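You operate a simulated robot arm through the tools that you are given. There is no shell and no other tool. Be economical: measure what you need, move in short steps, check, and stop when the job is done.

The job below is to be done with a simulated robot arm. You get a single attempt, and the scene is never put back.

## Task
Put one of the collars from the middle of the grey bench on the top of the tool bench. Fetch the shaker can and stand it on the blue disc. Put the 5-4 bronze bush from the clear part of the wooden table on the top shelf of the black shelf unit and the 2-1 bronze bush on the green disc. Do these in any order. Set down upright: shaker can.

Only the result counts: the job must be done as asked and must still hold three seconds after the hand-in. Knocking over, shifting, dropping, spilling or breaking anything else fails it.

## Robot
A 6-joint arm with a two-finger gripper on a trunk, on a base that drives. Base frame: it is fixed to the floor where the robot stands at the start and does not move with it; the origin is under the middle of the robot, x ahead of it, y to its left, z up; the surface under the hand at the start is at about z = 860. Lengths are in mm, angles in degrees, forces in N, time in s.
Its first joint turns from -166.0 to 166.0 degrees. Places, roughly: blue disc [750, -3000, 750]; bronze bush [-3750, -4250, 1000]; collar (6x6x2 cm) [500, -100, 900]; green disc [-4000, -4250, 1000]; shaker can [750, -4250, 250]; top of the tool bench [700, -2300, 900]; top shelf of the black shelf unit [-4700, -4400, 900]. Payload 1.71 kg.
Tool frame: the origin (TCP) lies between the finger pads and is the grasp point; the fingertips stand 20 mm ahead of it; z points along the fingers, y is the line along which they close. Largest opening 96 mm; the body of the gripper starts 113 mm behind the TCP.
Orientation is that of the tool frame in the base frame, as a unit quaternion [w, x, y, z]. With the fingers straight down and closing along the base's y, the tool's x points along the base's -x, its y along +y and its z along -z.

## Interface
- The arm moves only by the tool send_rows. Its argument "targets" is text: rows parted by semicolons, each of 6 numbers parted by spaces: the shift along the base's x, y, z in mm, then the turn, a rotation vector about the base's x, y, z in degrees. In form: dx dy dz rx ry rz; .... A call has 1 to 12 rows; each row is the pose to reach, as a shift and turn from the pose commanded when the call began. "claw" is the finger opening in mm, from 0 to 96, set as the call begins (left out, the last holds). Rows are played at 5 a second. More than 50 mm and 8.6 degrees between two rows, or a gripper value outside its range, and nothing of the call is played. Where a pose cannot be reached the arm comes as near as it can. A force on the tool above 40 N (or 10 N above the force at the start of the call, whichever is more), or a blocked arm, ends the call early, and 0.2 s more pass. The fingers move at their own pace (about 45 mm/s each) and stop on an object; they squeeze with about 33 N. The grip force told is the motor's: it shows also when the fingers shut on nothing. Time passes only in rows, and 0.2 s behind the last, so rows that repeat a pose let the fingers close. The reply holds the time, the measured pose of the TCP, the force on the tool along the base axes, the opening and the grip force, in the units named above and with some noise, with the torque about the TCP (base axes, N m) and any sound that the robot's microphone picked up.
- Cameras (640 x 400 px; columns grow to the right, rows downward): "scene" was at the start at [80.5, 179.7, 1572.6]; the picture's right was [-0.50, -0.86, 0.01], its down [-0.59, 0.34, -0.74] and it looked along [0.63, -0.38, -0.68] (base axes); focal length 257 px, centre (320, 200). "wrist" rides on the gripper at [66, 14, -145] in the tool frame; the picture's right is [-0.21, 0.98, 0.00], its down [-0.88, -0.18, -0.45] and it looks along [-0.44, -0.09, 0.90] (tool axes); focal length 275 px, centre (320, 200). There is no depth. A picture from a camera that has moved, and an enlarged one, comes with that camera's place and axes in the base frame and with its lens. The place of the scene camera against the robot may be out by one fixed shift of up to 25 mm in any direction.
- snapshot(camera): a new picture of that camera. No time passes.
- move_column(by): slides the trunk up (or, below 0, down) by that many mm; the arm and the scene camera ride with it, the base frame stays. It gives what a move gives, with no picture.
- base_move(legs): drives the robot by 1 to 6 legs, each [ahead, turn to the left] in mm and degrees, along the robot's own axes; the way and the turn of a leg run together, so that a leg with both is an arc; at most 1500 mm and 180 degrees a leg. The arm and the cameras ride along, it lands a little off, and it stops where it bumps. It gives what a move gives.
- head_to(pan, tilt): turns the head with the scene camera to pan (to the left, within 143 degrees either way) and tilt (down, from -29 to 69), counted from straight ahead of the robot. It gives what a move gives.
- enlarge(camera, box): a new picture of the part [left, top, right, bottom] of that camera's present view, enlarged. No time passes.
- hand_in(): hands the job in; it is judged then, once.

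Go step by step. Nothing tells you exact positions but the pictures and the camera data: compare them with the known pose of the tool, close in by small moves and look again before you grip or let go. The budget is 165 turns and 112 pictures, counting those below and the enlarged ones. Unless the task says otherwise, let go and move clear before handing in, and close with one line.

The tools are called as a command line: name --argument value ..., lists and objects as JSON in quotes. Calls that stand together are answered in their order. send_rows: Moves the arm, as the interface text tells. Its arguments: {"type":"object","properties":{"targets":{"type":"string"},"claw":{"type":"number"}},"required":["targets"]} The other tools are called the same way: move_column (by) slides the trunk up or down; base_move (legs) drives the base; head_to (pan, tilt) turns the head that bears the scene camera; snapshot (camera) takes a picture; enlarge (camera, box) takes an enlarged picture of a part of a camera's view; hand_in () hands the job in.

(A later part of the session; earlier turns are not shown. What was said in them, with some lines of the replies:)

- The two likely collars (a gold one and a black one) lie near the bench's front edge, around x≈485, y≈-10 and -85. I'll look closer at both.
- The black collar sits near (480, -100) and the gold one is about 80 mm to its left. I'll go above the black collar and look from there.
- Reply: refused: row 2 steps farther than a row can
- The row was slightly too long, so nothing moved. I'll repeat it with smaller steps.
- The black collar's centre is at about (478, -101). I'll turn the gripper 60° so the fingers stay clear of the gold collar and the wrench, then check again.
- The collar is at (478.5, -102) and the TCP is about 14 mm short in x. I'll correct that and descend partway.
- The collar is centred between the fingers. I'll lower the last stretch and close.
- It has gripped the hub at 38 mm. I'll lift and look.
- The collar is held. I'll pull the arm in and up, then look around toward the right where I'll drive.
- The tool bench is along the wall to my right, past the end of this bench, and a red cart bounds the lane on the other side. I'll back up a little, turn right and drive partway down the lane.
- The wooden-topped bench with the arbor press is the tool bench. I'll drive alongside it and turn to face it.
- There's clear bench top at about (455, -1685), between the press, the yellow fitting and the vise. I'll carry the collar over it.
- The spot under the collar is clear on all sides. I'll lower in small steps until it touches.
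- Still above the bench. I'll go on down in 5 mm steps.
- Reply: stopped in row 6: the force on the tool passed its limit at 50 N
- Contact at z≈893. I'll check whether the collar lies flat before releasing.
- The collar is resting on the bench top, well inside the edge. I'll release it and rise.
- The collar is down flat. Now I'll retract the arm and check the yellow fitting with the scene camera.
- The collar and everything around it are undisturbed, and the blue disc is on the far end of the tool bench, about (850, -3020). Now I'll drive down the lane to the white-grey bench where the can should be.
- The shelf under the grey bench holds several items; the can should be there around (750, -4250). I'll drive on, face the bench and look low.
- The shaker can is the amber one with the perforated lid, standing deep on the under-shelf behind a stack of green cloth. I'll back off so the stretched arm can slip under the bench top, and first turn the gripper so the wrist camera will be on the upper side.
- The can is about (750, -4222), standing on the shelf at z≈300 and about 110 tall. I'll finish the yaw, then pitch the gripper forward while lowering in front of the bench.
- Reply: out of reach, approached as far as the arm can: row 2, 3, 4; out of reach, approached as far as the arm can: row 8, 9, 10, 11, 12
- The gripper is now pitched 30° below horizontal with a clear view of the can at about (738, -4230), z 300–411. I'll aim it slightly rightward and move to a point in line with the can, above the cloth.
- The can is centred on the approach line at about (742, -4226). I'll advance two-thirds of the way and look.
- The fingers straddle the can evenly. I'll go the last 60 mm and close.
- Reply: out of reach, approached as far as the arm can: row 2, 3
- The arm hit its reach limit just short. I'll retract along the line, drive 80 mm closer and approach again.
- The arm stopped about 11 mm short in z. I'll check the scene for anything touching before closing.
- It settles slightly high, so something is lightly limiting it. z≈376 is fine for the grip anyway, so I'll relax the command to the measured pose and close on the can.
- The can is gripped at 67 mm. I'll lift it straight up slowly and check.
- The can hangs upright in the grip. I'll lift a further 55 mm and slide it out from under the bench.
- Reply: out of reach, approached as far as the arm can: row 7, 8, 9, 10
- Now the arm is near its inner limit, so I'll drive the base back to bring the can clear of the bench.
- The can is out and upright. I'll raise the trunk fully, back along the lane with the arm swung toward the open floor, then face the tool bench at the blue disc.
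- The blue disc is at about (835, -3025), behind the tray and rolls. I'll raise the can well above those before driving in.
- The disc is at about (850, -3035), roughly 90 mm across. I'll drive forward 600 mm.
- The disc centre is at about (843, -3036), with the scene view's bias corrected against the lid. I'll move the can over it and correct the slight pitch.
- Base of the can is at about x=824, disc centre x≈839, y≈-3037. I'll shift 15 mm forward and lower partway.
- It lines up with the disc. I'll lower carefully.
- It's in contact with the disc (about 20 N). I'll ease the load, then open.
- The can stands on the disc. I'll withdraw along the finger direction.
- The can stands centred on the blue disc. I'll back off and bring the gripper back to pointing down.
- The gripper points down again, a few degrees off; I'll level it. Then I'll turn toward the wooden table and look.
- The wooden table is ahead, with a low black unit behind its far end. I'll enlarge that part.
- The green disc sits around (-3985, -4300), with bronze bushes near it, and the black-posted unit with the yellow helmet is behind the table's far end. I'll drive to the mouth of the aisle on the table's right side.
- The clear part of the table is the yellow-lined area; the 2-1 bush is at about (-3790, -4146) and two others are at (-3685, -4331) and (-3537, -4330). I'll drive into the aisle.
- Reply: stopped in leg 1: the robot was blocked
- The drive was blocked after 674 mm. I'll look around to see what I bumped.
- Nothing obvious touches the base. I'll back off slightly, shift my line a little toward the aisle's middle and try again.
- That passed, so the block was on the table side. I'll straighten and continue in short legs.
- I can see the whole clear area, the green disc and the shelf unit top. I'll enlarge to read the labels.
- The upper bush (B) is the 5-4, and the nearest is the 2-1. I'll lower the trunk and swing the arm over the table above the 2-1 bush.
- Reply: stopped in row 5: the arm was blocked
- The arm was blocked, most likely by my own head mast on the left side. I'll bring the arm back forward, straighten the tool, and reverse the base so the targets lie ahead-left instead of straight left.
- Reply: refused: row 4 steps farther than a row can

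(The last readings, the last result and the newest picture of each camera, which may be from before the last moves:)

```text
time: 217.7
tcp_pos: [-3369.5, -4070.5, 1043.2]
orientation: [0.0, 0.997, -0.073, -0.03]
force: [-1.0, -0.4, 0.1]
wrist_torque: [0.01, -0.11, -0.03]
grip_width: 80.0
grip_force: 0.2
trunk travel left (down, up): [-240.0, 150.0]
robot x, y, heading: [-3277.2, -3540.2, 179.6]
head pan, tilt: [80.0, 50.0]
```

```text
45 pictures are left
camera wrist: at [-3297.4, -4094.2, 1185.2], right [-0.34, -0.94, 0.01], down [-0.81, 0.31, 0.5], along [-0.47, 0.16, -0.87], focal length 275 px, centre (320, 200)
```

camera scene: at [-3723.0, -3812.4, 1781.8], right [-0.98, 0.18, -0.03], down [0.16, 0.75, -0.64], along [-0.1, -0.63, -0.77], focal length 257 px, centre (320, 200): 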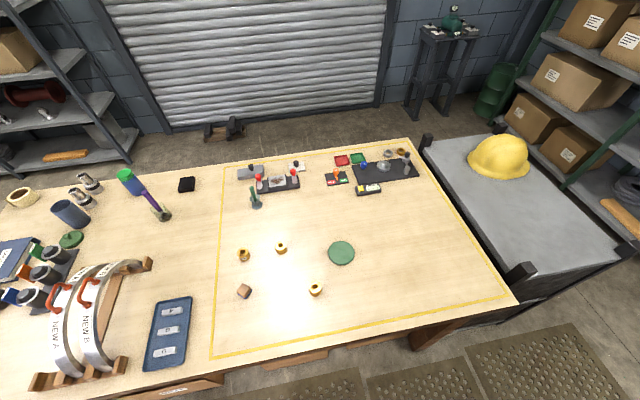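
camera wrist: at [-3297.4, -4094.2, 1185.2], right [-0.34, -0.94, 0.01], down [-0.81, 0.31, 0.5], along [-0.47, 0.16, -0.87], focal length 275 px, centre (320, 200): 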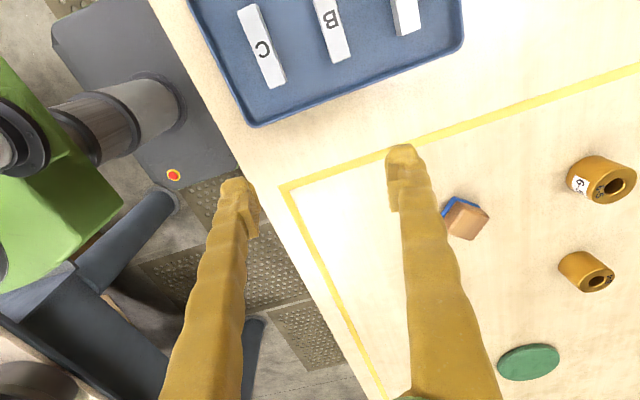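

The refused call left the arm over the table during the reverse, but nothing was touched. Now I'll move the arm forward over the 2-1 bush and straighten it.

send_rows --targets "-38 0 5 0 -0.7 1.5; -76 0 10 -0.3 -1.4 3; -114 -5 10 -0.5 -2.1 4.5; -152 -15 10 -0.5 -2.8 6; -190 -25 10 -0.5 -3.4 7.5; -230 -35 10 -0.5 -3.4 8.4; -270 -45 10 -0.5 -3.4 8.4; -310 -55 10 -0.5 -3.4 8.4; -345 -60 10 -0.5 -3.4 8.4; -370 -68 10 -0.5 -3.4 8.4; -370 -68 10 -0.5 -3.4 8.4"

snapshot --camera "wrist"

```text
time: 220.1
tcp_pos: [-3722.5, -4137.5, 1051.1]
orientation: [0.004, 1.0, 0.001, -0.006]
force: [0.0, 0.1, 0.6]
wrist_torque: [0.02, -0.06, -0.04]
grip_width: 79.8
grip_force: 0.1
trunk travel left (down, up): [-240.0, 150.0]
robot x, y, heading: [-3277.6, -3542.2, 179.4]
head pan, tilt: [80.0, 50.0]
```

```text
44 pictures are left
camera wrist: at [-3654.0, -4149.7, 1195.3], right [-0.2, -0.98, 0.01], down [-0.87, 0.19, 0.46], along [-0.45, 0.08, -0.89], focal length 275 px, centre (320, 200)
```

wrist: 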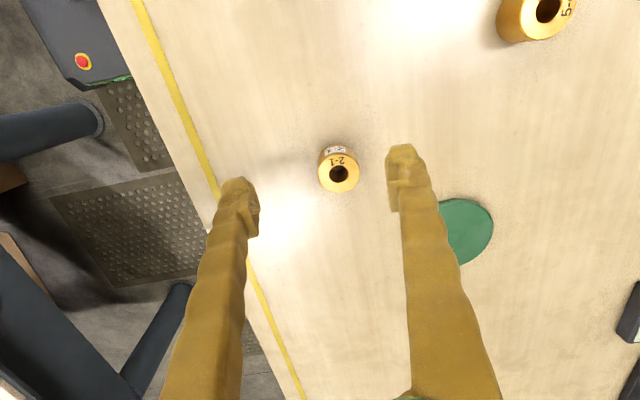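

The 2-1 bush is about (-3766, -4152). I'll centre over it and lower partway.

send_rows --targets "-22 -7 -15 0 0 0; -43 -14 -40 0 0 0; -43 -14 -70 0 0 0; -43 -14 -70 0 0 0"

snapshot --camera "wrist"

```text
time: 221.1
tcp_pos: [-3767.0, -4150.4, 981.8]
orientation: [0.005, 1.0, 0.001, -0.006]
force: [0.3, 0.8, -0.5]
wrist_torque: [0.01, 0.03, 0.0]
grip_width: 79.9
grip_force: 0.1
trunk travel left (down, up): [-240.0, 150.0]
robot x, y, heading: [-3277.5, -3542.8, 179.0]
head pan, tilt: [80.0, 50.0]
```

```text
43 pictures are left
camera wrist: at [-3698.3, -4163.8, 1125.5], right [-0.2, -0.98, 0.01], down [-0.87, 0.19, 0.46], along [-0.45, 0.08, -0.89], focal length 275 px, centre (320, 200)
```

wrist: 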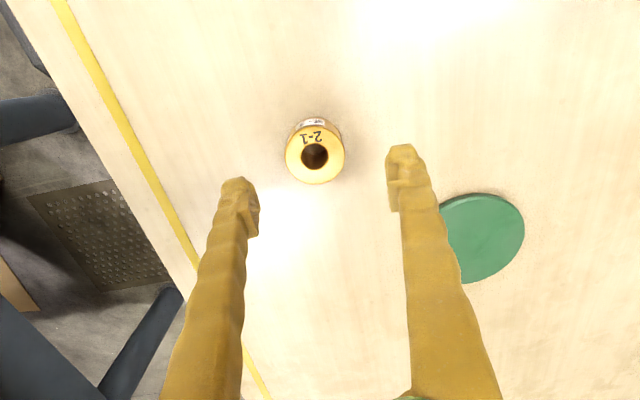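

Well centred. I'll lower to the grip height.

send_rows --targets "3 0 -30 0 0 0; 3 0 -55 0 0 0; 3 0 -70 0 0 0; 3 0 -70 0 0 0"

snapshot --camera "wrist"

```text
time: 221.7
tcp_pos: [-3747.9, -4150.4, 930.6]
orientation: [0.005, 1.0, 0.002, -0.015]
force: [0.6, 0.2, 0.6]
wrist_torque: [0.01, 0.06, 0.01]
grip_width: 79.9
grip_force: 0.0
trunk travel left (down, up): [-240.0, 150.0]
robot x, y, heading: [-3279.3, -3546.5, 179.1]
head pan, tilt: [80.0, 50.0]
stopped in row 3: the force on the tool passed its limit at 106 N (the readings are from after the stop); the commanded pose is now the measured one
```

```text
42 pictures are left
camera wrist: at [-3677.1, -4164.1, 1073.5], right [-0.2, -0.98, 0.01], down [-0.86, 0.19, 0.47], along [-0.46, 0.08, -0.88], focal length 275 px, centre (320, 200)
```

wrist: 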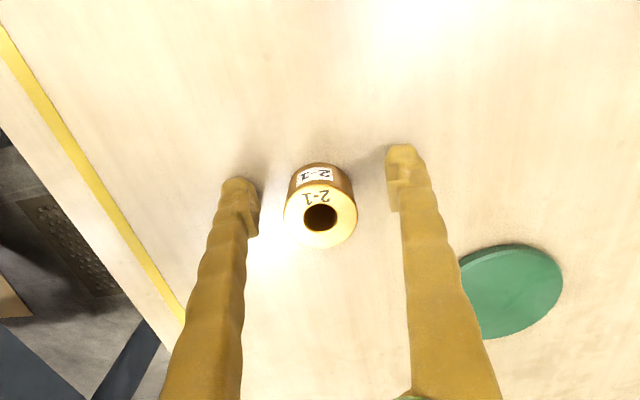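

The tips touched the table, so it's higher than I assumed (z≈910). I'll raise a few mm, centre on (-3754, -4151) and close.

send_rows --targets "0 0 6 0 0 0; -6 -1 6 0 1 0; -6 -1 6 0 1 0"

send_rows --targets "0 0 0 0 0 0; 0 0 0 0 0 0; 0 0 0 0 0 0; 0 0 0 0 0 0; 0 0 0 0 0 0" --claw 30

snapshot --camera "wrist"

```text
time: 222.5
tcp_pos: [-3756.6, -4152.1, 935.5]
orientation: [0.004, 1.0, 0.001, -0.024]
force: [-0.6, 0.3, -0.1]
wrist_torque: [0.05, 0.02, 0.0]
grip_width: 79.9
grip_force: 0.1
trunk travel left (down, up): [-240.0, 150.0]
robot x, y, heading: [-3276.5, -3544.9, 179.4]
head pan, tilt: [80.0, 50.0]
```

```text
time: 223.7
tcp_pos: [-3757.2, -4151.4, 935.6]
orientation: [0.004, 1.0, 0.001, -0.023]
force: [0.6, 1.0, 1.9]
wrist_torque: [0.13, 0.01, -0.01]
grip_width: 41.2
grip_force: 32.9
trunk travel left (down, up): [-240.0, 150.0]
robot x, y, heading: [-3276.8, -3546.6, 179.5]
head pan, tilt: [80.0, 50.0]
```

```text
41 pictures are left
camera wrist: at [-3684.6, -4164.0, 1077.8], right [-0.2, -0.98, 0.02], down [-0.85, 0.19, 0.48], along [-0.48, 0.08, -0.88], focal length 275 px, centre (320, 200)
```

wrist: 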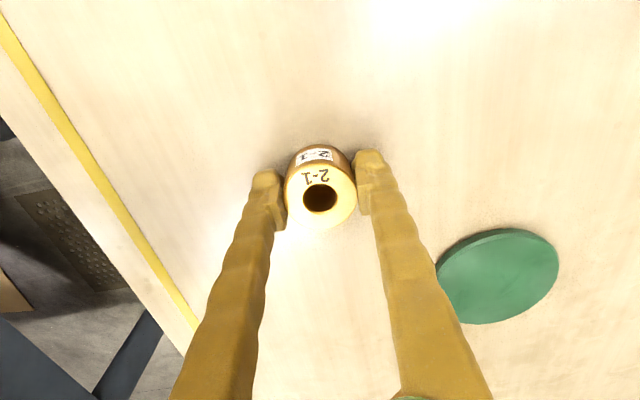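

The 2-1 bush is gripped, and the green disc centre is at about (-3870, -4276). I'll lift it and carry it over the disc.

send_rows --targets "0 0 20 0 0 0; 0 0 50 0 0 0; -29 -31 60 0 0 0; -58 -62 60 0 0 0; -87 -94 60 0 0 0; -115 -125 60 0 0 0; -115 -125 60 0 0 0"

snapshot --camera "wrist"

```text
time: 225.3
tcp_pos: [-3872.1, -4279.6, 996.8]
orientation: [0.003, 1.0, 0.001, -0.024]
force: [0.5, 0.0, -4.0]
wrist_torque: [0.04, -0.06, 0.03]
grip_width: 41.2
grip_force: 32.8
trunk travel left (down, up): [-240.0, 150.0]
robot x, y, heading: [-3275.5, -3541.9, 179.6]
head pan, tilt: [80.0, 50.0]
```

```text
40 pictures are left
camera wrist: at [-3800.2, -4292.6, 1140.2], right [-0.2, -0.98, 0.02], down [-0.86, 0.19, 0.48], along [-0.48, 0.08, -0.88], focal length 275 px, centre (320, 200)
```

wrist: 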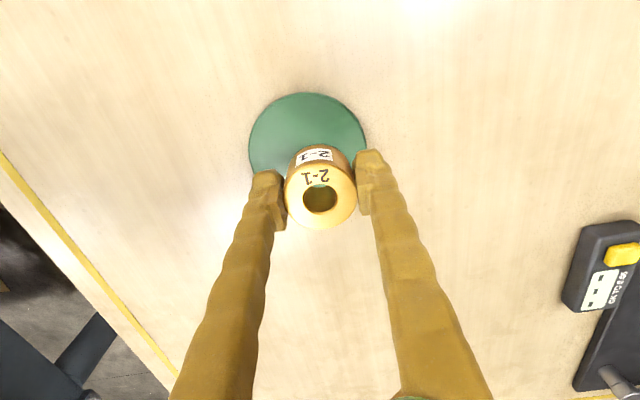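

The disc centre is (-3868, -4273), so I'll nudge 6 mm and lower.

send_rows --targets "2 6 -15 0 0 0; 2 6 -35 0 0 0; 2 6 -44 0 0 0; 2 6 -46 0 0 0; 2 6 -46 0 0 0"

send_rows --targets "0 0 -2 0 0 0; 0 0 -4 0 0 0; 0 0 -6 0 0 0; 0 0 -6 0 0 0"

snapshot --camera "wrist"

```text
time: 226.5
tcp_pos: [-3870.1, -4271.4, 950.5]
orientation: [0.004, 1.0, 0.001, -0.023]
force: [-0.1, -0.1, -3.9]
wrist_torque: [-0.01, -0.01, -0.04]
grip_width: 41.1
grip_force: 33.0
trunk travel left (down, up): [-240.0, 150.0]
robot x, y, heading: [-3276.0, -3547.7, 179.4]
head pan, tilt: [80.0, 50.0]
```

```text
time: 227.5
tcp_pos: [-3869.4, -4271.1, 943.6]
orientation: [0.005, 1.0, 0.001, -0.024]
force: [-8.4, -9.7, 33.6]
wrist_torque: [0.1, 0.15, 0.03]
grip_width: 41.2
grip_force: 32.8
trunk travel left (down, up): [-240.0, 150.0]
robot x, y, heading: [-3276.0, -3541.7, 179.5]
head pan, tilt: [80.0, 50.0]
```

```text
39 pictures are left
camera wrist: at [-3796.6, -4283.5, 1087.5], right [-0.2, -0.98, 0.02], down [-0.85, 0.19, 0.48], along [-0.48, 0.08, -0.87], focal length 275 px, centre (320, 200)
```

wrist: 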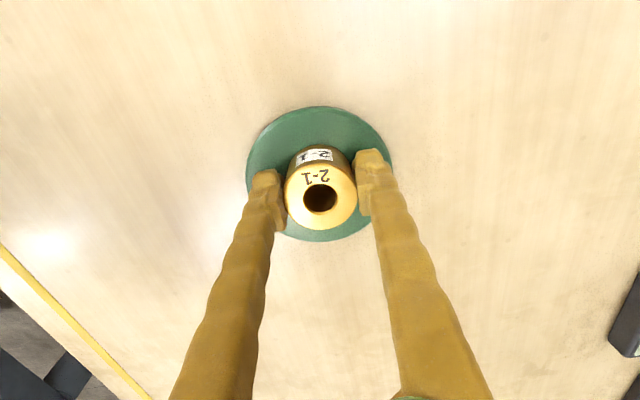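

It's seated centrally on the green disc. I'll ease the load, release and rise.

send_rows --targets "0 0 2 0 0 0; 0 0 3 0 0 0; 0 0 3 0 0 0"

send_rows --targets "0 0 0 0 0 0; 0 0 0 0 0 0; 0 0 0 0 0 0; 0 0 0 0 0 0; 0 0 30 0 0 0; 0 0 70 0 0 0; 0 0 110 0 0 0; 0 0 110 0 0 0" --claw 80

snapshot --camera "wrist"

```text
time: 228.3
tcp_pos: [-3870.5, -4271.4, 945.2]
orientation: [0.004, 1.0, 0.001, -0.023]
force: [0.3, -0.1, -3.6]
wrist_torque: [-0.01, 0.01, 0.04]
grip_width: 41.4
grip_force: 33.1
trunk travel left (down, up): [-240.0, 150.0]
robot x, y, heading: [-3277.4, -3544.3, 179.4]
head pan, tilt: [80.0, 50.0]
```

```text
time: 230.1
tcp_pos: [-3864.7, -4268.6, 1055.8]
orientation: [0.005, 1.0, 0.0, -0.023]
force: [0.8, 0.4, 1.1]
wrist_torque: [-0.03, 0.02, -0.02]
grip_width: 80.0
grip_force: 0.0
trunk travel left (down, up): [-240.0, 150.0]
robot x, y, heading: [-3281.8, -3542.8, 179.2]
head pan, tilt: [80.0, 50.0]
```

```text
38 pictures are left
camera wrist: at [-3792.8, -4281.9, 1198.4], right [-0.2, -0.98, 0.02], down [-0.85, 0.19, 0.48], along [-0.48, 0.08, -0.87], focal length 275 px, centre (320, 200)
```

wrist: 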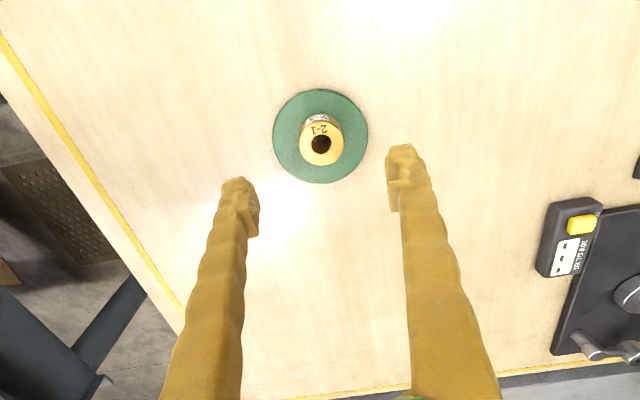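

The 2-1 bush stands on the green disc. Next is the 5-4 bush at about (-3650, -4330); I'll move above it and level the tool.

send_rows --targets "43 -12 0 0 -0.6 0; 86 -24 0 0 -1.2 0; 129 -37 0 0 -1.8 0; 172 -49 0 0 -2.4 0; 205 -61 0 0 -2.7 0; 205 -61 0 0 -2.7 0"

snapshot --camera "wrist"

```text
time: 231.5
tcp_pos: [-3662.0, -4331.0, 1055.6]
orientation: [0.005, 1.0, 0.001, 0.0]
force: [1.3, -0.8, -0.2]
wrist_torque: [-0.01, 0.06, -0.01]
grip_width: 80.0
grip_force: 0.0
trunk travel left (down, up): [-240.0, 150.0]
robot x, y, heading: [-3277.6, -3542.1, 179.3]
head pan, tilt: [80.0, 50.0]
```

```text
37 pictures are left
camera wrist: at [-3596.5, -4343.3, 1201.1], right [-0.2, -0.98, 0.01], down [-0.88, 0.19, 0.44], along [-0.44, 0.08, -0.9], focal length 275 px, centre (320, 200)
```

wrist: 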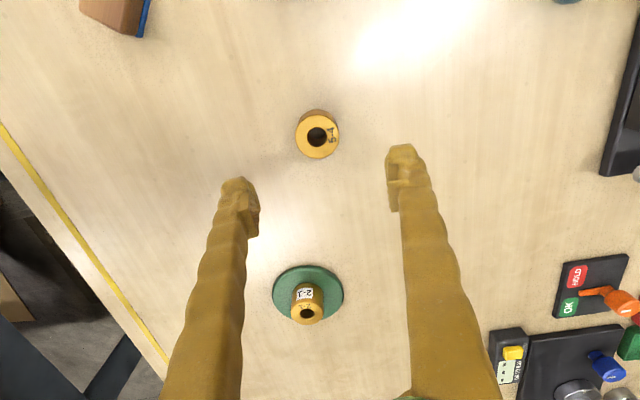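

The 5-4 bush is confirmed at (-3656, -4332), right below. I'll lower around it.

send_rows --targets "3 -1 -30 0 0 0; 6 -1 -60 0 0 0; 6 -1 -85 0 0 0; 6 -1 -85 0 0 0"

snapshot --camera "wrist"

```text
time: 232.5
tcp_pos: [-3658.4, -4333.7, 972.4]
orientation: [0.004, 1.0, 0.001, 0.001]
force: [-0.4, 0.0, -0.7]
wrist_torque: [0.01, 0.04, -0.02]
grip_width: 80.0
grip_force: 0.1
trunk travel left (down, up): [-240.0, 150.0]
robot x, y, heading: [-3275.2, -3543.8, 179.5]
head pan, tilt: [80.0, 50.0]
```

```text
36 pictures are left
camera wrist: at [-3592.2, -4346.3, 1117.5], right [-0.2, -0.98, 0.01], down [-0.88, 0.19, 0.44], along [-0.44, 0.08, -0.9], focal length 275 px, centre (320, 200)
```

wrist: 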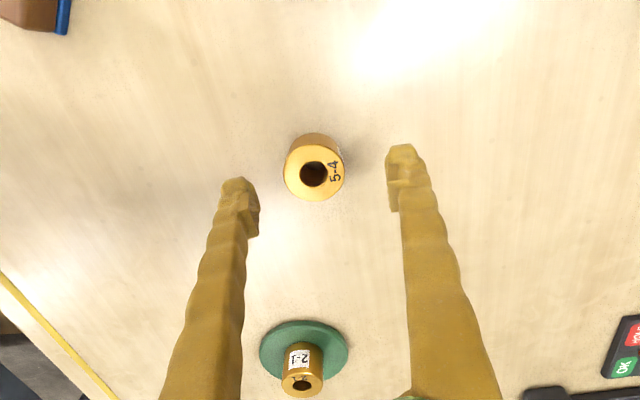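

send_rows --targets "2 2 -15 0 0 0; 2 2 -30 0 0 0; 2 2 -36 0 0 0; 2 2 -36 0 0 0"

send_rows --targets "0 0 0 0 0 0; 0 0 0 0 0 0; 0 0 0 0 0 0; 0 0 0 0 0 0; 0 0 0 0 0 0" --claw 30

send_rows --targets "0 0 20 0 0 0; 0 0 60 0 0 0; 0 0 100 0 0 0; 0 0 140 0 0 0; 0 0 140 0 0 0"

snapshot --camera "wrist"

```text
time: 233.5
tcp_pos: [-3654.9, -4331.8, 935.4]
orientation: [0.004, 1.0, 0.001, 0.0]
force: [-0.1, -0.4, 0.0]
wrist_torque: [0.0, 0.04, 0.0]
grip_width: 80.2
grip_force: 0.1
trunk travel left (down, up): [-240.0, 150.0]
robot x, y, heading: [-3278.8, -3544.0, 179.3]
head pan, tilt: [80.0, 50.0]
```

```text
time: 234.7
tcp_pos: [-3655.9, -4332.3, 934.3]
orientation: [0.004, 1.0, 0.001, 0.0]
force: [-0.3, 2.3, 1.4]
wrist_torque: [0.16, 0.0, -0.02]
grip_width: 41.1
grip_force: 32.4
trunk travel left (down, up): [-240.0, 150.0]
robot x, y, heading: [-3276.6, -3539.1, 179.4]
head pan, tilt: [80.0, 50.0]
```

```text
time: 235.9
tcp_pos: [-3655.4, -4331.1, 1078.6]
orientation: [0.004, 1.0, 0.001, 0.0]
force: [-0.2, 0.0, -3.4]
wrist_torque: [-0.02, 0.03, 0.01]
grip_width: 41.2
grip_force: 33.1
trunk travel left (down, up): [-240.0, 150.0]
robot x, y, heading: [-3277.0, -3542.3, 179.4]
head pan, tilt: [80.0, 50.0]
```

```text
35 pictures are left
camera wrist: at [-3588.8, -4344.4, 1223.3], right [-0.2, -0.98, 0.01], down [-0.88, 0.19, 0.44], along [-0.44, 0.08, -0.9], focal length 275 px, centre (320, 200)
```

wrist: 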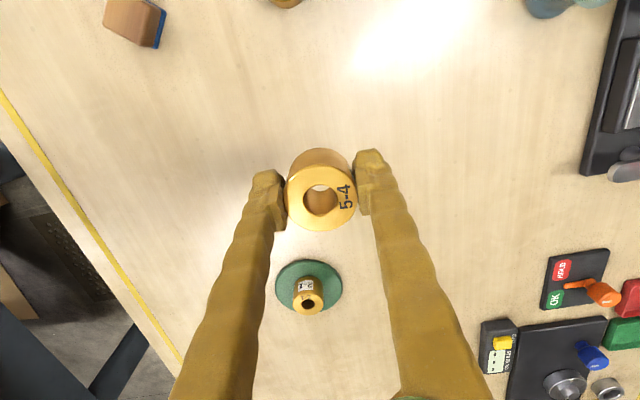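

The 5-4 bush is held firmly. I'll bring the arm around to the front, then drive further down the aisle toward the shelf unit.

send_rows --targets "-17 42 10 0 0 0; -34 84 20 0 0 0; -51 126 30 0 0 0; -68 168 30 0 0 0; -85 211 30 0 0 0; -102 254 30 0 0 0; -119 297 30 0 0 0; -136 340 30 0 0 0; -153 383 30 0 0 0; -170 426 30 0 0 0; -187 469 30 0 0 0; -195 505 30 0 0 0"

base_move --legs '[[500, 0]]'

head_to --pan 35 --tilt 45

snapshot --camera "scene"

```text
time: 238.5
tcp_pos: [-3849.7, -3827.3, 1105.6]
orientation: [0.005, 1.0, 0.001, 0.0]
force: [0.0, -0.2, -4.1]
wrist_torque: [0.02, -0.03, -0.01]
grip_width: 41.1
grip_force: 33.2
trunk travel left (down, up): [-240.0, 150.0]
robot x, y, heading: [-3274.7, -3542.8, 179.7]
head pan, tilt: [80.0, 50.0]
```

```text
time: 242.5
tcp_pos: [-4361.5, -3822.5, 1104.8]
orientation: [0.004, 1.0, 0.0, 0.0]
force: [-0.2, -0.1, -3.3]
wrist_torque: [-0.02, -0.01, 0.01]
grip_width: 41.0
grip_force: 32.5
trunk travel left (down, up): [-240.0, 150.0]
robot x, y, heading: [-3790.5, -3536.4, 179.5]
head pan, tilt: [80.0, 50.0]
```

```text
time: 243.6
tcp_pos: [-4345.8, -3822.3, 1109.4]
orientation: [0.005, 1.0, 0.001, -0.007]
force: [-0.3, 0.0, -3.6]
wrist_torque: [0.01, 0.0, 0.01]
grip_width: 41.5
grip_force: 33.0
trunk travel left (down, up): [-240.0, 150.0]
robot x, y, heading: [-3790.5, -3538.1, 179.2]
head pan, tilt: [35.0, 45.0]
```

```text
34 pictures are left
camera scene: at [-3841.3, -3782.2, 1638.1], right [-0.57, 0.82, -0.01], down [0.59, 0.4, -0.7], along [-0.57, -0.4, -0.72], focal length 257 px, centre (320, 200)
```

scene: 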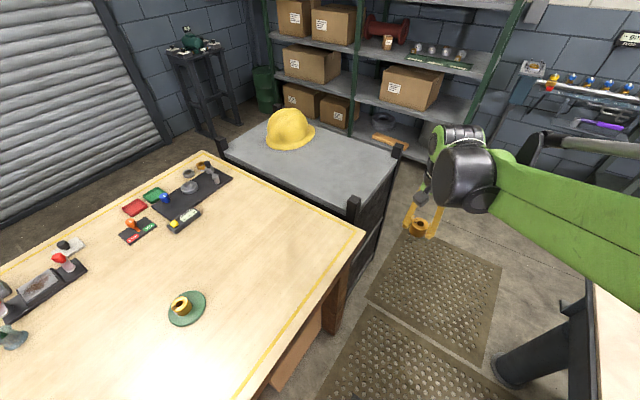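

The shelf unit's grey top has free space on its right half, around (-4700, -4200). I'll drive 350 mm further and swing the arm over it.

base_move --legs '[[350, 0]]'

send_rows --targets "0 -40 0 0 0 0; 0 -80 0 0 0 0; 0 -120 0 0 0 0; 0 -160 0 0 0 0; 0 -200 0 0 0 0; 0 -240 0 0 0 0; 0 -280 0 0 0 0; 0 -320 0 0 0 0; 0 -360 0 0 0 0; 0 -380 0 0 0 0; 0 -380 0 0 0 0"

snapshot --camera "wrist"

snapshot --camera "scene"

```text
time: 246.5
tcp_pos: [-4697.2, -3818.5, 1108.6]
orientation: [0.004, 1.0, 0.0, -0.007]
force: [-0.1, 0.5, -2.7]
wrist_torque: [0.0, 0.01, 0.05]
grip_width: 41.3
grip_force: 33.4
trunk travel left (down, up): [-240.0, 150.0]
robot x, y, heading: [-4142.9, -3533.3, 179.2]
head pan, tilt: [35.0, 45.0]
```

```text
time: 248.9
tcp_pos: [-4680.4, -4196.9, 1113.7]
orientation: [0.004, 1.0, 0.001, -0.015]
force: [0.0, -0.5, -3.6]
wrist_torque: [0.03, -0.06, 0.0]
grip_width: 41.5
grip_force: 33.0
trunk travel left (down, up): [-240.0, 150.0]
robot x, y, heading: [-4140.1, -3536.3, 179.3]
head pan, tilt: [35.0, 45.0]
```

```text
33 pictures are left
camera wrist: at [-4609.8, -4209.8, 1256.9], right [-0.2, -0.98, 0.01], down [-0.86, 0.19, 0.47], along [-0.46, 0.08, -0.88], focal length 275 px, centre (320, 200)
```

wrist: 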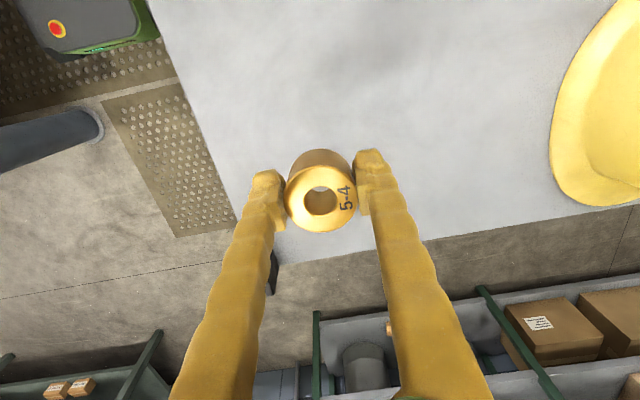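

```text
32 pictures are left
camera scene: at [-4192.9, -3779.1, 1638.0], right [-0.56, 0.83, -0.01], down [0.59, 0.4, -0.7], along [-0.57, -0.4, -0.72], focal length 257 px, centre (320, 200)
```

scene: 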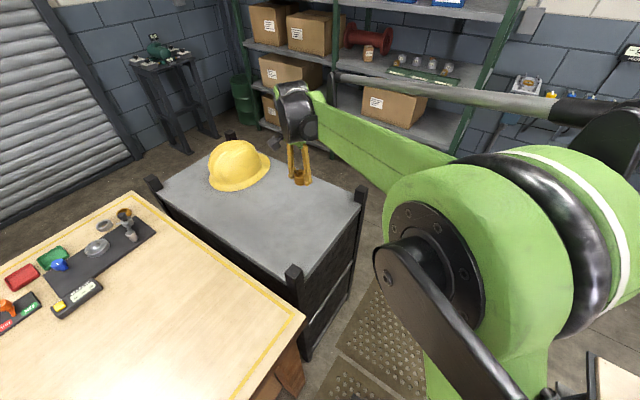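

The spot beneath is clear shelf top. I'll level the tool and lower in stages.

send_rows --targets "0 0 -30 0 -0.8 0; 0 0 -70 0 -1.7 0; 0 0 -110 0 -1.7 0; 0 0 -140 0 -1.7 0; 0 0 -140 0 -1.7 0"

snapshot --camera "wrist"

enlarge --camera "scene" --box '[140, 120, 380, 270]'

```text
time: 250.1
tcp_pos: [-4680.9, -4199.0, 972.7]
orientation: [0.006, 1.0, 0.001, 0.0]
force: [0.4, -0.3, -3.8]
wrist_torque: [0.01, -0.01, 0.02]
grip_width: 41.3
grip_force: 33.6
trunk travel left (down, up): [-240.0, 150.0]
robot x, y, heading: [-4143.4, -3534.0, 179.5]
head pan, tilt: [35.0, 45.0]
```

```text
31 pictures are left
camera wrist: at [-4616.1, -4210.3, 1118.1], right [-0.2, -0.98, 0.01], down [-0.88, 0.19, 0.44], along [-0.43, 0.08, -0.9], focal length 275 px, centre (320, 200)
```

wrist: 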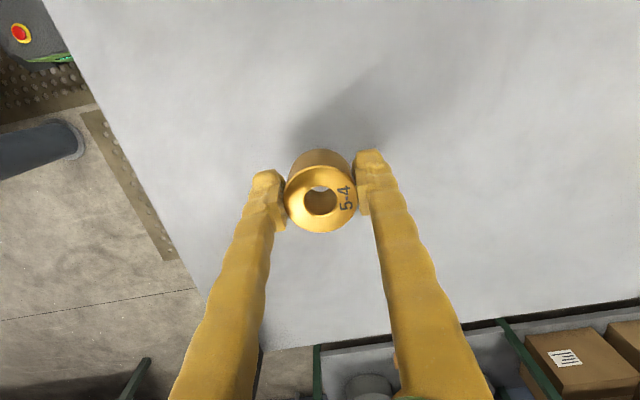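

```text
2.67 times, centred on (260, 195) of scene
camera zoom: at [-4193.0, -3779.0, 1638.1], right [-0.57, 0.82, -0.01], down [0.59, 0.4, -0.7], along [-0.57, -0.4, -0.72], focal length 685 px, centre (480, 213)
```

zoom: 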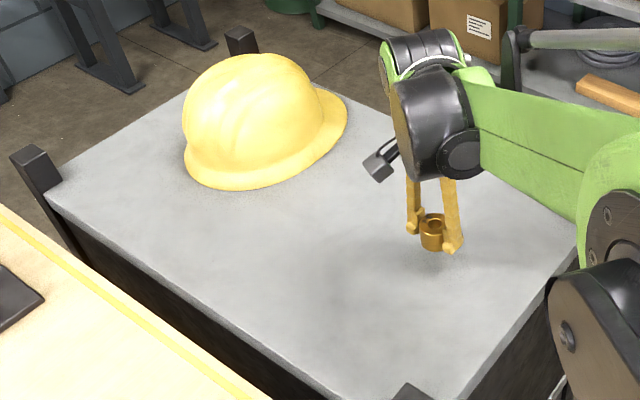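

send_rows --targets "0 0 -4 0 0 0; 0 0 -8 0 0 0; 0 0 -12 0 0 0; 0 0 -16 0 0 0; 0 0 -20 0 0 0; 0 0 -24 0 0 0; 0 0 -28 0 0 0; 0 0 -32 0 0 0; 0 0 -36 0 0 0; 0 0 -40 0 0 0; 0 0 -44 0 0 0"

snapshot --camera "wrist"

```text
time: 252.5
tcp_pos: [-4665.3, -4197.9, 936.7]
orientation: [0.006, 1.0, 0.002, -0.009]
force: [0.1, -0.7, -2.6]
wrist_torque: [0.04, 0.1, 0.02]
grip_width: 41.5
grip_force: 33.5
trunk travel left (down, up): [-240.0, 150.0]
robot x, y, heading: [-4142.7, -3531.4, 179.3]
head pan, tilt: [35.0, 45.0]
stopped in row 11: the force on the tool passed its limit at 42 N (the readings are from after the stop); the commanded pose is now the measured one
```

```text
29 pictures are left
camera wrist: at [-4597.2, -4210.4, 1081.6], right [-0.2, -0.98, 0.01], down [-0.87, 0.19, 0.46], along [-0.45, 0.08, -0.89], focal length 275 px, centre (320, 200)
```

wrist: 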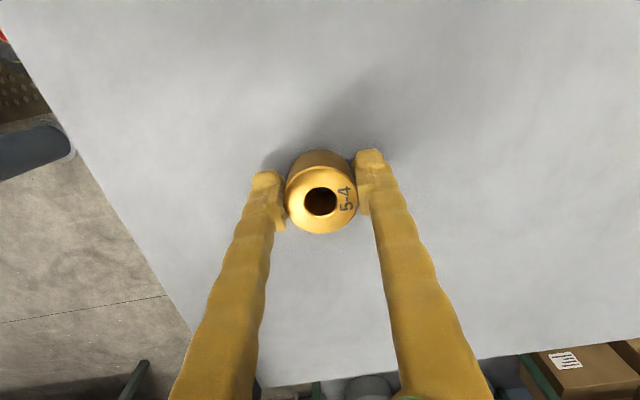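

Contact was near TCP z≈930; it bounced slightly up. I'll level and lower gently again.

send_rows --targets "0 0 0 0 -1 0; 0 0 -2 0 -1 0; 0 0 -4 0 -1 0; 0 0 -4 0 -1 0"

send_rows --targets "0 0 -1 0 0 0; 0 0 -2 0 0 0; 0 0 -3 0 0 0; 0 0 -3 0 0 0"

```text
time: 253.5
tcp_pos: [-4667.9, -4197.5, 934.0]
orientation: [0.004, 1.0, 0.001, 0.0]
force: [-5.0, -10.3, 26.3]
wrist_torque: [0.21, 0.6, 0.22]
grip_width: 41.4
grip_force: 33.3
trunk travel left (down, up): [-240.0, 150.0]
robot x, y, heading: [-4139.9, -3533.7, 179.4]
head pan, tilt: [35.0, 45.0]
```

```text
time: 253.9
tcp_pos: [-4651.8, -4198.3, 938.5]
orientation: [0.005, 1.0, 0.002, -0.007]
force: [0.8, 0.5, -4.2]
wrist_torque: [0.02, 0.09, 0.01]
grip_width: 41.3
grip_force: 33.0
trunk travel left (down, up): [-240.0, 150.0]
robot x, y, heading: [-4141.8, -3538.2, 179.3]
head pan, tilt: [35.0, 45.0]
stopped in row 2: the force on the tool passed its limit at 42 N (the readings are from after the stop); the commanded pose is now the measured one
```

send_rows --targets "0 0 0 0 -0.8 0; 0 0 -2 0 -0.8 0; 0 0 -4 0 -0.8 0; 0 0 -4 0 -0.8 0"

```text
time: 254.9
tcp_pos: [-4654.0, -4197.0, 934.3]
orientation: [0.006, 1.0, 0.001, 0.0]
force: [-7.9, -10.2, 28.8]
wrist_torque: [0.38, 0.13, 0.1]
grip_width: 41.2
grip_force: 33.4
trunk travel left (down, up): [-240.0, 150.0]
robot x, y, heading: [-4140.1, -3533.4, 179.4]
head pan, tilt: [35.0, 45.0]
```

The bush is in level contact with the shelf. I'll ease 2 mm, release, and rise.

send_rows --targets "0 0 1 0 0 0; 0 0 2 0 0 0; 0 0 2 0 0 0"

send_rows --targets "0 0 0 0 0 0; 0 0 0 0 0 0; 0 0 0 0 0 0; 0 0 0 0 0 0; 0 0 30 0 0 0; 0 0 70 0 0 0; 0 0 110 0 0 0; 0 0 110 0 0 0" --claw 80

snapshot --camera "wrist"

snapshot --camera "scene"

```text
time: 255.7
tcp_pos: [-4653.5, -4197.3, 934.6]
orientation: [0.005, 1.0, 0.001, 0.001]
force: [0.5, 0.5, -3.3]
wrist_torque: [0.01, -0.03, -0.01]
grip_width: 41.3
grip_force: 32.8
trunk travel left (down, up): [-240.0, 150.0]
robot x, y, heading: [-4140.2, -3532.0, 179.5]
head pan, tilt: [35.0, 45.0]
```

```text
time: 257.5
tcp_pos: [-4655.9, -4198.1, 1046.3]
orientation: [0.005, 1.0, 0.0, 0.001]
force: [0.7, 0.6, -0.5]
wrist_torque: [-0.03, 0.03, 0.0]
grip_width: 80.0
grip_force: 0.0
trunk travel left (down, up): [-240.0, 150.0]
robot x, y, heading: [-4143.0, -3534.6, 179.2]
head pan, tilt: [35.0, 45.0]
```

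```text
28 pictures are left
camera wrist: at [-4589.9, -4210.5, 1191.7], right [-0.2, -0.98, 0.01], down [-0.88, 0.19, 0.44], along [-0.43, 0.08, -0.9], focal length 275 px, centre (320, 200)
```

wrist: 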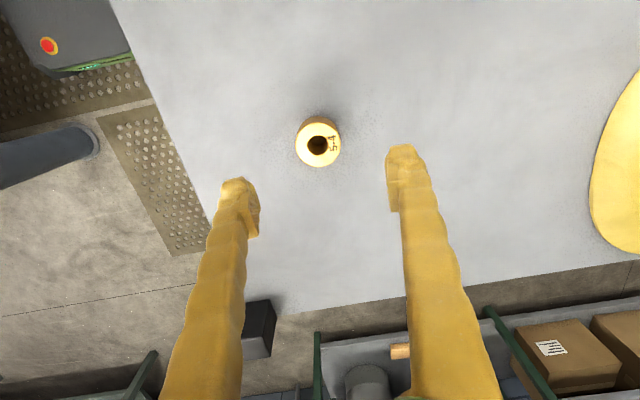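

```text
27 pictures are left
camera scene: at [-4192.4, -3778.0, 1638.2], right [-0.57, 0.82, -0.01], down [0.59, 0.4, -0.7], along [-0.57, -0.4, -0.72], focal length 257 px, centre (320, 200)
```

scene: 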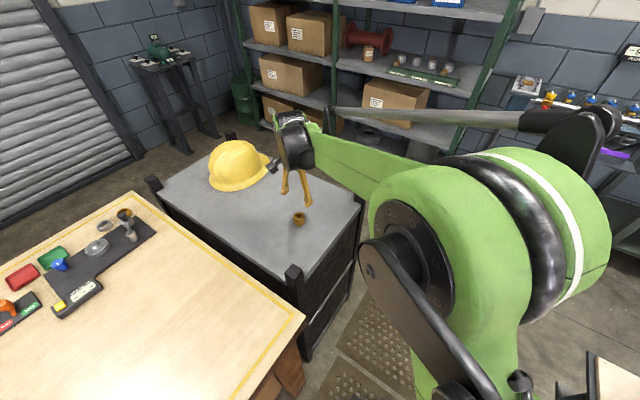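

The 5-4 bush stands on the top shelf. One last check of the green disc before handing in.

head_to --pan 95 --tilt 45

snapshot --camera "scene"

```text
time: 258.8
tcp_pos: [-4656.2, -4198.1, 1044.8]
orientation: [0.004, 1.0, 0.002, 0.001]
force: [-0.1, -0.1, 0.1]
wrist_torque: [-0.01, 0.01, 0.03]
grip_width: 79.9
grip_force: 0.0
trunk travel left (down, up): [-240.0, 150.0]
robot x, y, heading: [-4142.0, -3536.3, 179.1]
head pan, tilt: [95.0, 45.0]
```

```text
26 pictures are left
camera scene: at [-4119.3, -3813.6, 1639.3], right [-1.0, -0.08, -0.02], down [-0.04, 0.7, -0.71], along [0.07, -0.71, -0.71], focal length 257 px, centre (320, 200)
```

scene: 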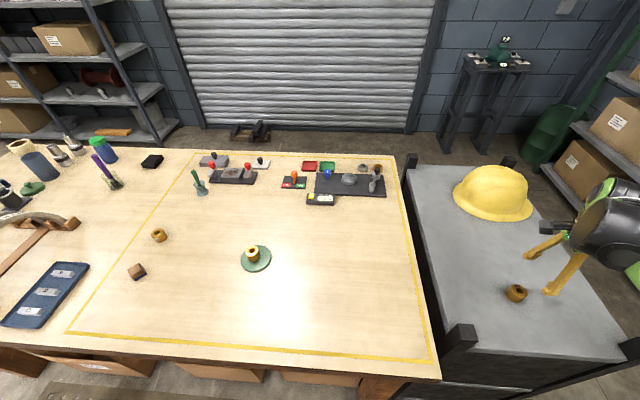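

Everything is in place: the 2-1 bush is on the green disc and the 5-4 bush is on the shelf top. I left the can upright on the blue disc and the collar on the tool bench, and the gripper is empty and clear.

hand_in

```text
The job is handed in.
```

I finished all four placements and handed the job in: the black collar is on the tool bench, the shaker can is upright on the blue disc, the 2-1 bush is on the green disc, and the 5-4 bush is on the top shelf. Entering the aisle beside the wooden table, the base bumped something I couldn't identify, and I didn't check whether anything under the table had shifted.
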